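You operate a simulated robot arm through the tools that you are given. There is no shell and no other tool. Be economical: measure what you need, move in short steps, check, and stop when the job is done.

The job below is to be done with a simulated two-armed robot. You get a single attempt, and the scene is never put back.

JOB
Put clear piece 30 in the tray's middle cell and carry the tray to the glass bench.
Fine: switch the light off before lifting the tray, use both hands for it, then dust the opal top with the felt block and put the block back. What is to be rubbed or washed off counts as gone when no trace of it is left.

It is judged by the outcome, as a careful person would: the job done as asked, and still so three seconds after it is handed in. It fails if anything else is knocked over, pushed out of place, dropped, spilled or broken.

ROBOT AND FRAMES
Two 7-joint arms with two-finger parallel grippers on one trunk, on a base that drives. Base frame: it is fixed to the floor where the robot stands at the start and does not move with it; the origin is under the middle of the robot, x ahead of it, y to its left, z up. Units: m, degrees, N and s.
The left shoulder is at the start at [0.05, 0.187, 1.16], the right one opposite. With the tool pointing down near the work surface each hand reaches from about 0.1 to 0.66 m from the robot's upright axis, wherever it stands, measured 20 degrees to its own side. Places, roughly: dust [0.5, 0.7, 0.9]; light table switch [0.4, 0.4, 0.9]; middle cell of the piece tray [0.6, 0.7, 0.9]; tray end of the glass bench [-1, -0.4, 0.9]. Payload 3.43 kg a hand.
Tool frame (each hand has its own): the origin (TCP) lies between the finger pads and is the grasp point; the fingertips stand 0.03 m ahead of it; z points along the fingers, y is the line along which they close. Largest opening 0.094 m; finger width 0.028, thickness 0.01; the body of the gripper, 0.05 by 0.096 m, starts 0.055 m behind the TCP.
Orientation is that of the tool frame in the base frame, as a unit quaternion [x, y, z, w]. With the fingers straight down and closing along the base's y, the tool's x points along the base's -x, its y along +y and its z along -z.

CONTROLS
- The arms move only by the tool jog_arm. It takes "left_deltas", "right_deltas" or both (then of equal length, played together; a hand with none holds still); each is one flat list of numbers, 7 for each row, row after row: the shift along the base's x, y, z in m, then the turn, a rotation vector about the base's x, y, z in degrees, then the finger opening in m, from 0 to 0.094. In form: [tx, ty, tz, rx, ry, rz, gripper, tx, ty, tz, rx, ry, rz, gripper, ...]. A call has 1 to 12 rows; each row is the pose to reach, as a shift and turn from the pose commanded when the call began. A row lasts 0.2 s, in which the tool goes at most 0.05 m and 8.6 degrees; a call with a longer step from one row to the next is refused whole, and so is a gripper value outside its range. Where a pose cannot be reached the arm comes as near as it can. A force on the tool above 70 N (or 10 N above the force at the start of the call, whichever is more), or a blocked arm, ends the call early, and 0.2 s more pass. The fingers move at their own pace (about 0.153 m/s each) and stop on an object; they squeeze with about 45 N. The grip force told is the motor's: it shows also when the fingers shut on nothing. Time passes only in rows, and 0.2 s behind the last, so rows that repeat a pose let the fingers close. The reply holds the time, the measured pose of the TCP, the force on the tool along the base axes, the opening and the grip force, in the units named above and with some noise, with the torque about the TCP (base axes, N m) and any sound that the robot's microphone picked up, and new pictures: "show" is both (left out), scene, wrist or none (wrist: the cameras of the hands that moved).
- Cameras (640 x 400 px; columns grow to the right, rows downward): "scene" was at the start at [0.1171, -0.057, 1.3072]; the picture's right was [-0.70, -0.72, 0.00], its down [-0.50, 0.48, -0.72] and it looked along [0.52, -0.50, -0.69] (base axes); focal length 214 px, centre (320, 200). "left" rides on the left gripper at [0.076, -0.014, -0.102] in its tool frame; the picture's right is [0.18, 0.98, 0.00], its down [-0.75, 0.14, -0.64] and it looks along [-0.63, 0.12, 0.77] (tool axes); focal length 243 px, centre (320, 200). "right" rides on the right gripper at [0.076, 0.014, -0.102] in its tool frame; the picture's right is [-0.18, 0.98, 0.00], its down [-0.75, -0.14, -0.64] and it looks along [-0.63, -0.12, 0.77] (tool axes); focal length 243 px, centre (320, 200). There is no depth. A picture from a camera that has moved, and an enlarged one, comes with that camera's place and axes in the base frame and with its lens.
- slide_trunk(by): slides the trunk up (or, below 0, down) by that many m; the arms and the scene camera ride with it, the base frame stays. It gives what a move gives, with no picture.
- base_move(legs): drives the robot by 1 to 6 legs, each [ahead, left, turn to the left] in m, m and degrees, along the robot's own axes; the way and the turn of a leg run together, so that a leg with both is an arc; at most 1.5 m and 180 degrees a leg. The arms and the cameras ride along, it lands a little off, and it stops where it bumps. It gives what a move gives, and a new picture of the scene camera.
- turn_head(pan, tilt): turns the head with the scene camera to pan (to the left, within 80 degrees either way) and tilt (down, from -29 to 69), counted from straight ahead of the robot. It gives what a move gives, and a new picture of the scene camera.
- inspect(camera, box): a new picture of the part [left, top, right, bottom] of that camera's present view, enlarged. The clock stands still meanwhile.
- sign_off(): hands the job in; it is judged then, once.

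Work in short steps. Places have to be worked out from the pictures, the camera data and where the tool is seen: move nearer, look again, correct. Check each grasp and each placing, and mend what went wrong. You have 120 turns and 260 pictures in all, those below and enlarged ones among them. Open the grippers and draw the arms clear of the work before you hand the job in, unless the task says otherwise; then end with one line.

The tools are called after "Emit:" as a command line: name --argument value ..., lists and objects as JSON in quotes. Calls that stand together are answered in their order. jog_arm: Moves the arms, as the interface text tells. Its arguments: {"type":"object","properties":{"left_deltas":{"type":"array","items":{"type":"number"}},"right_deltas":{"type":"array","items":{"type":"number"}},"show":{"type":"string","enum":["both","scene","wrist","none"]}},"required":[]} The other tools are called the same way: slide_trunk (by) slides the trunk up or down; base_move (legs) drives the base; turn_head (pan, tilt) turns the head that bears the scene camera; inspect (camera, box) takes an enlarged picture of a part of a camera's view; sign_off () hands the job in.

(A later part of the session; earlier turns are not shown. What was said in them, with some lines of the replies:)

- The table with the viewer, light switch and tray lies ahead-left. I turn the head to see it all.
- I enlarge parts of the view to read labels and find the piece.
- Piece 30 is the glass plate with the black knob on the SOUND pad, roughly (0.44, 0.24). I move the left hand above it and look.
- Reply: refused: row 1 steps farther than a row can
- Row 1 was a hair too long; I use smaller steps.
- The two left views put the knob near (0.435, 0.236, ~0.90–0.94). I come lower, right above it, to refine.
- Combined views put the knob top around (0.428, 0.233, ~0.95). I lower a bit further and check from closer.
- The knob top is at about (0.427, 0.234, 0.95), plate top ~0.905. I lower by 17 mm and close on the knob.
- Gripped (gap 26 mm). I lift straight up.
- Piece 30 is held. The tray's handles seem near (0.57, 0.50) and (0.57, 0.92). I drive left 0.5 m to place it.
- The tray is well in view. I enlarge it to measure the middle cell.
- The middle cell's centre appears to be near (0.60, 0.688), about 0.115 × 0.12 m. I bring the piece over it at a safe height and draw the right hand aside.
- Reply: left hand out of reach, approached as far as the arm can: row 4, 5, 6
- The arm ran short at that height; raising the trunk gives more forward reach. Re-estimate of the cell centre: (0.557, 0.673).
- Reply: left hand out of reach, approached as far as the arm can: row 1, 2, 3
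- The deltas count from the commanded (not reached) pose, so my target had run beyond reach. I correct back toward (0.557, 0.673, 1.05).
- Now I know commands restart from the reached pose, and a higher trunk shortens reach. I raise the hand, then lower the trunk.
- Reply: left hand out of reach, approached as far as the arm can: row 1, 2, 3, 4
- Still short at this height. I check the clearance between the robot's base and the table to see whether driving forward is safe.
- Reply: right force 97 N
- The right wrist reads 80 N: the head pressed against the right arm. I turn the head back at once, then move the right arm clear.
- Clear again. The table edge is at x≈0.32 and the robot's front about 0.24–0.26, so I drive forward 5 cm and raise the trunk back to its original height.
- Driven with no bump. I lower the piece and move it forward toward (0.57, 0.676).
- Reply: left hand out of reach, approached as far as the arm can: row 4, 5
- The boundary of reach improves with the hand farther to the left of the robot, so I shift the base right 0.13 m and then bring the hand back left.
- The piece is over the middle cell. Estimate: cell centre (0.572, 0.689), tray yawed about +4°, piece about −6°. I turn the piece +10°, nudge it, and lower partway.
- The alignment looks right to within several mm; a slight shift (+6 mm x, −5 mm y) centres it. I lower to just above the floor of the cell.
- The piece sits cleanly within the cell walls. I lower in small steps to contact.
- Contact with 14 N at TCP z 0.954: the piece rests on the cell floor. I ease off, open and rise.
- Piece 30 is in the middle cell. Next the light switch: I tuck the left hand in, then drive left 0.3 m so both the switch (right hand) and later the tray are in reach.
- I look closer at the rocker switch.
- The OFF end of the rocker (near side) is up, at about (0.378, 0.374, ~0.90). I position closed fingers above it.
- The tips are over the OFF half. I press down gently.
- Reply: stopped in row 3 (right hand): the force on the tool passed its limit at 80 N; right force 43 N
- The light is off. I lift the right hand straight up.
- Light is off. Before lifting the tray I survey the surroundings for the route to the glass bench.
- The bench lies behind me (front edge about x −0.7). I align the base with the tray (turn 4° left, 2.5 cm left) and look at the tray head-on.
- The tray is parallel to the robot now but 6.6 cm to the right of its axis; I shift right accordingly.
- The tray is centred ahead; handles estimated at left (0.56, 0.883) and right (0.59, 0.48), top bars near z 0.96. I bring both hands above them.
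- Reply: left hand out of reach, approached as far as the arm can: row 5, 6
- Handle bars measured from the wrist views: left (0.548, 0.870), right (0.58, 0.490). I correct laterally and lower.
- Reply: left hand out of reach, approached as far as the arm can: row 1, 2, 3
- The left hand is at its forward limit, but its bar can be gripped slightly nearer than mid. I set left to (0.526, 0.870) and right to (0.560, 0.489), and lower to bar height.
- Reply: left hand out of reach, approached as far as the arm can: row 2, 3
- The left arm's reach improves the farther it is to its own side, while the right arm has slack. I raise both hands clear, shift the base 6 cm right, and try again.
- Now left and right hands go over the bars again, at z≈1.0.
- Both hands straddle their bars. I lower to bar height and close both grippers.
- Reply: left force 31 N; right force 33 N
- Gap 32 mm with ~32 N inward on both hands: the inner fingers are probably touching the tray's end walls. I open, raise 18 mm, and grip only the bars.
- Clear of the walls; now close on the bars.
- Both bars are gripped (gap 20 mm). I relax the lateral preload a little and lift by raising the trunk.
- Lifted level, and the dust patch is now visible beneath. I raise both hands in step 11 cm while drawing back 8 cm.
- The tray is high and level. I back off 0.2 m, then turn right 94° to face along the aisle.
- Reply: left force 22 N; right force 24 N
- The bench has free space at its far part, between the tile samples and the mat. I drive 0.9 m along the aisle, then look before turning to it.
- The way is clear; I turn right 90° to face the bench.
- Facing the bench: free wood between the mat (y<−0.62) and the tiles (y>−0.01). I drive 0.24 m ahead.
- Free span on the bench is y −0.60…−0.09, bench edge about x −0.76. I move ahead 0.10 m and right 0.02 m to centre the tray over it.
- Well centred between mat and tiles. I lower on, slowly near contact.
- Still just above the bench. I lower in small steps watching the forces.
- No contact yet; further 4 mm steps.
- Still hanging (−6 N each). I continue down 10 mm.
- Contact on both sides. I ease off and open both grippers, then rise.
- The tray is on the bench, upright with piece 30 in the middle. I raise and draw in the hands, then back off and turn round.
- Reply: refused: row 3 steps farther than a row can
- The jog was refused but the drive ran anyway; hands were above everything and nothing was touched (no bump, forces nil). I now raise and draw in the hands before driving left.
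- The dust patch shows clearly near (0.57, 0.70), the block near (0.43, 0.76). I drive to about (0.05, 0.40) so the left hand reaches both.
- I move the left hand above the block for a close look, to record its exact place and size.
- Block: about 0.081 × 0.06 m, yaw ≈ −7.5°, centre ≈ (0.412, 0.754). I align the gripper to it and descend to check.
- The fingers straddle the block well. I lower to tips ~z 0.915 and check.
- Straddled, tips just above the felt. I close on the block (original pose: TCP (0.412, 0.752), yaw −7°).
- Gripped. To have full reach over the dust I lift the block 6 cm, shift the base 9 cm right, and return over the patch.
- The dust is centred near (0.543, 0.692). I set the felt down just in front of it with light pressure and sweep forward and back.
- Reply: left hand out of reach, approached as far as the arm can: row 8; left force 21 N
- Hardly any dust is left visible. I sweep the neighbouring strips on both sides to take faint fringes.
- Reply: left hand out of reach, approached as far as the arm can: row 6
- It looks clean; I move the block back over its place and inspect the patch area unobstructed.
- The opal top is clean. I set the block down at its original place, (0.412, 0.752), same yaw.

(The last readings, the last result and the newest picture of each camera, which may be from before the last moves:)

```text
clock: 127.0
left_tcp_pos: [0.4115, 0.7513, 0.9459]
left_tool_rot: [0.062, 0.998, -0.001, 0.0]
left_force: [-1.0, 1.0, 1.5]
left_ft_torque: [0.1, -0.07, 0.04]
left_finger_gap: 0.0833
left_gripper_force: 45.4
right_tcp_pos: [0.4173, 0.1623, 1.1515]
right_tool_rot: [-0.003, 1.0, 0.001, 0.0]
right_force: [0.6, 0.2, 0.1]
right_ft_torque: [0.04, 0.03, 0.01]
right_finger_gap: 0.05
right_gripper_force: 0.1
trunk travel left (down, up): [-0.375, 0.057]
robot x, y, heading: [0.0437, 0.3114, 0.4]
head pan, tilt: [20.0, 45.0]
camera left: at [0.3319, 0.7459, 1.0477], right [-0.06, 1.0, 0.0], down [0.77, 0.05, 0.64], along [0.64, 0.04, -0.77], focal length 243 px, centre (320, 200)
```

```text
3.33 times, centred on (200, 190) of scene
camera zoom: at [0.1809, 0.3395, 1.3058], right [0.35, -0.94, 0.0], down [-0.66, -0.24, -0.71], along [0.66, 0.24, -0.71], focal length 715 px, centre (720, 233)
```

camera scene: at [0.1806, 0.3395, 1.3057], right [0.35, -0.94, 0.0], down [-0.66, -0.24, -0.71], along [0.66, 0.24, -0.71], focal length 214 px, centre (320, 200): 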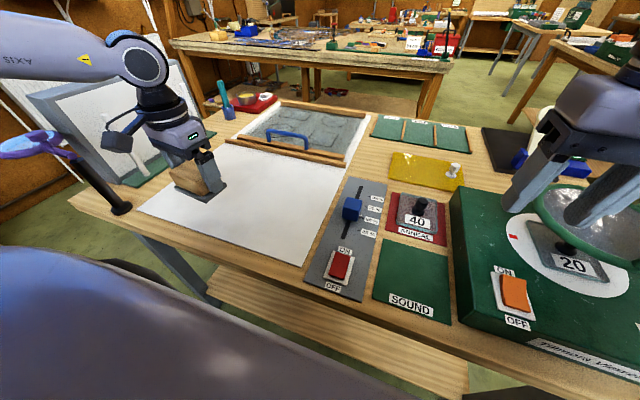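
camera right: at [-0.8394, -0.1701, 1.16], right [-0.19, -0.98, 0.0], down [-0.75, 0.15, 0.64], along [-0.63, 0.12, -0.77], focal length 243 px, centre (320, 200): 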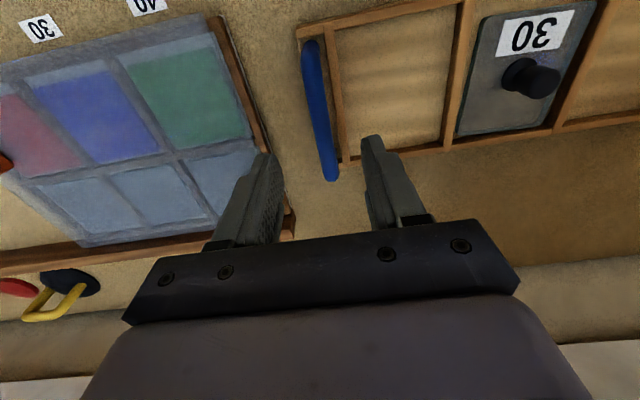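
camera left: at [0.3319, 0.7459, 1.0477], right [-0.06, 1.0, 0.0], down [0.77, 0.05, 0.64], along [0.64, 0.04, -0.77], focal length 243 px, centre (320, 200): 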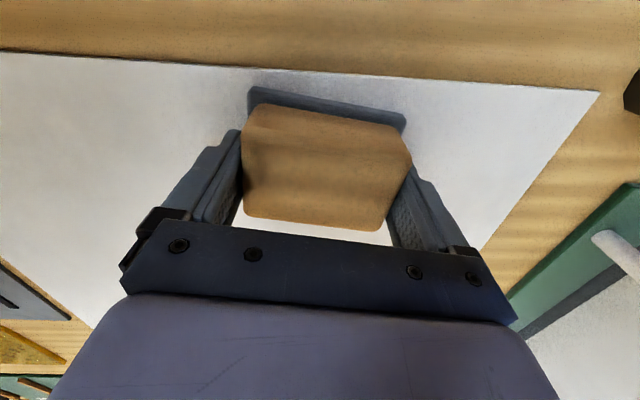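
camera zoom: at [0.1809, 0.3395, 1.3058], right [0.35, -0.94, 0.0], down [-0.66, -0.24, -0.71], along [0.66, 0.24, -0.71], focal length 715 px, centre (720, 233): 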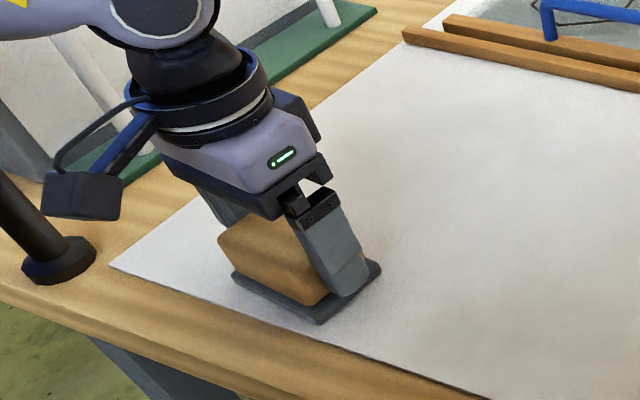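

The block rests in its original spot (wrist view matches the one before gripping). I open fully and rise straight up, then draw back.

Emit:
jog_arm --left_deltas '[0, 0, 0, 0, 0, 0, 0.094, 0, 0, 0, 0, 0, 0, 0.094, 0, 0, 0.02, 0, 0, 0, 0.094, 0, 0, 0.06, 0, 0, 0, 0.094, 0, 0, 0.105, 0, 0, 0, 0.094, 0, 0, 0.15, 0, 0, 4, 0.094, -0.01, -0.04, 0.17, 0, 0, 7, 0.094, -0.03, -0.08, 0.19, 0, 0, 7, 0.094, -0.05, -0.12, 0.2, 0, 0, 7, 0.094]' --show "both"

Emit:
inspect --camera "scene" --box '[130, 100, 330, 260]'

```text
clock: 129.0
left_tcp_pos: [0.3598, 0.63, 1.1449]
left_tool_rot: [0.001, 1.0, -0.001, 0.0]
left_force: [-0.3, -1.0, -0.4]
left_ft_torque: [-0.01, 0.0, -0.02]
left_finger_gap: 0.094
left_gripper_force: 0.0
right_tcp_pos: [0.4192, 0.1615, 1.1506]
right_tool_rot: [-0.003, 1.0, 0.002, 0.0]
right_force: [0.4, -0.5, -0.1]
right_ft_torque: [-0.01, 0.0, 0.02]
right_finger_gap: 0.0499
right_gripper_force: 0.0
trunk travel left (down, up): [-0.375, 0.057]
robot x, y, heading: [0.0451, 0.3103, 0.3]
head pan, tilt: [20.0, 45.0]
camera scene: at [0.181, 0.3388, 1.3057], right [0.35, -0.94, 0.0], down [-0.66, -0.24, -0.71], along [0.66, 0.25, -0.71], focal length 214 px, centre (320, 200)
camera left: at [0.2816, 0.6163, 1.2478], right [-0.18, 0.98, 0.0], down [0.75, 0.14, 0.64], along [0.63, 0.12, -0.77], focal length 243 px, centre (320, 200)
```

scene: 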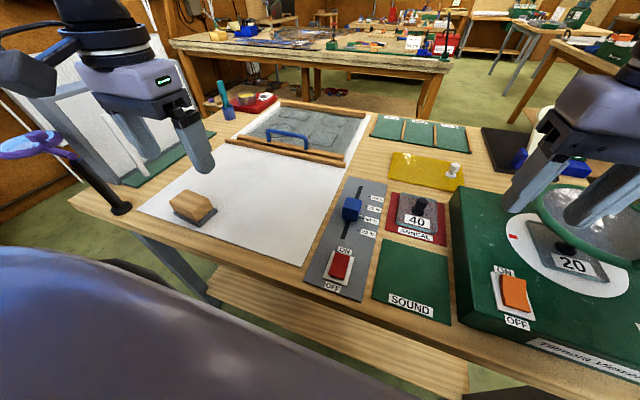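
left: 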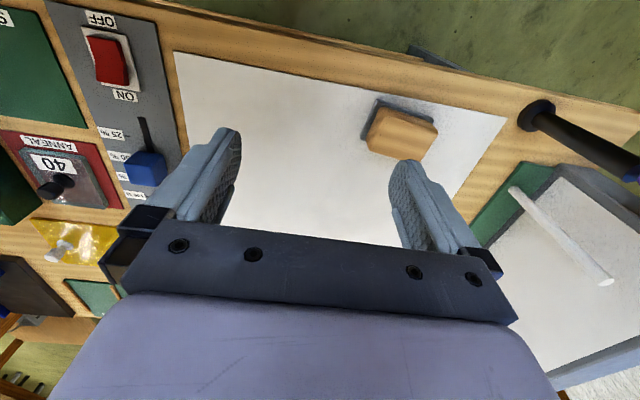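

```text
2.50 times, centred on (230, 180) of scene
camera zoom: at [0.181, 0.3388, 1.3057], right [0.35, -0.94, 0.0], down [-0.66, -0.24, -0.71], along [0.66, 0.25, -0.71], focal length 536 px, centre (545, 250)
```

zoom: 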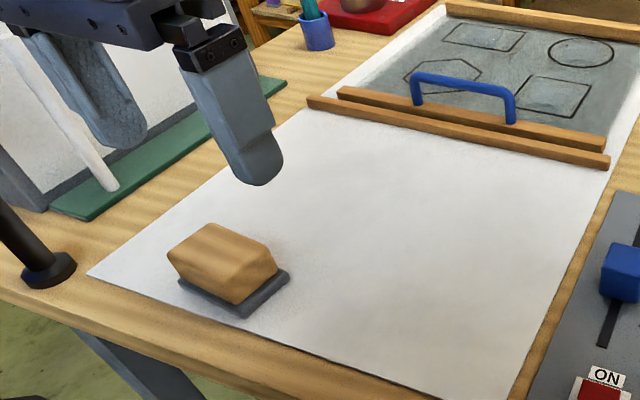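

One last close look at the cleaned area for faint traces.

Emit:
inspect --camera "left" --box '[200, 50, 440, 230]'

Emit:
inspect --camera "scene" --box '[200, 150, 300, 220]'

```text
2.22 times, centred on (320, 140) of left
camera zoom: at [0.2816, 0.6163, 1.2478], right [-0.18, 0.98, 0.0], down [0.75, 0.14, 0.64], along [0.63, 0.12, -0.77], focal length 539 px, centre (320, 333)
```

zoom: 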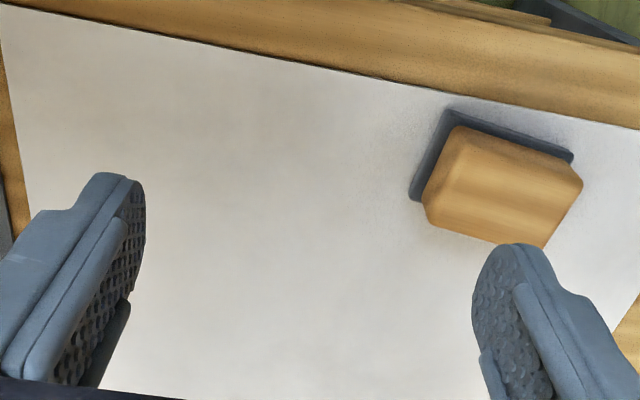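

```text
5.71 times, centred on (250, 185) of scene
camera zoom: at [0.181, 0.3388, 1.3057], right [0.35, -0.94, 0.0], down [-0.66, -0.24, -0.71], along [0.66, 0.25, -0.71], focal length 1226 px, centre (720, 286)
```

zoom: 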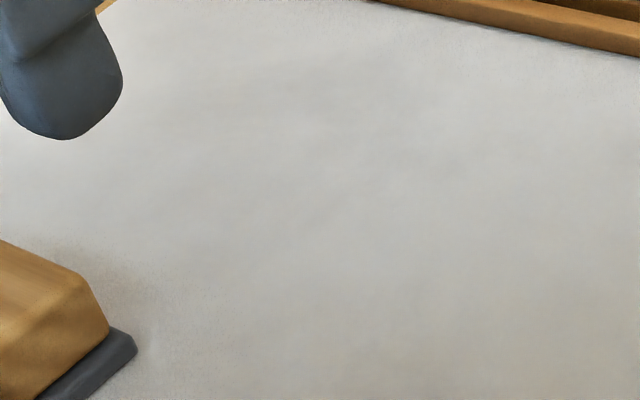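

The opal top is clean, the block is back, the light is off and the hands are clear. I hand the job in.

Emit:
sign_off

```text
The job is handed in.
```

Piece 30 is in the tray's middle cell and the tray is on the glass bench. I switched the light off before lifting the tray with both hands, then dusted the opal top clean and put the felt block back.
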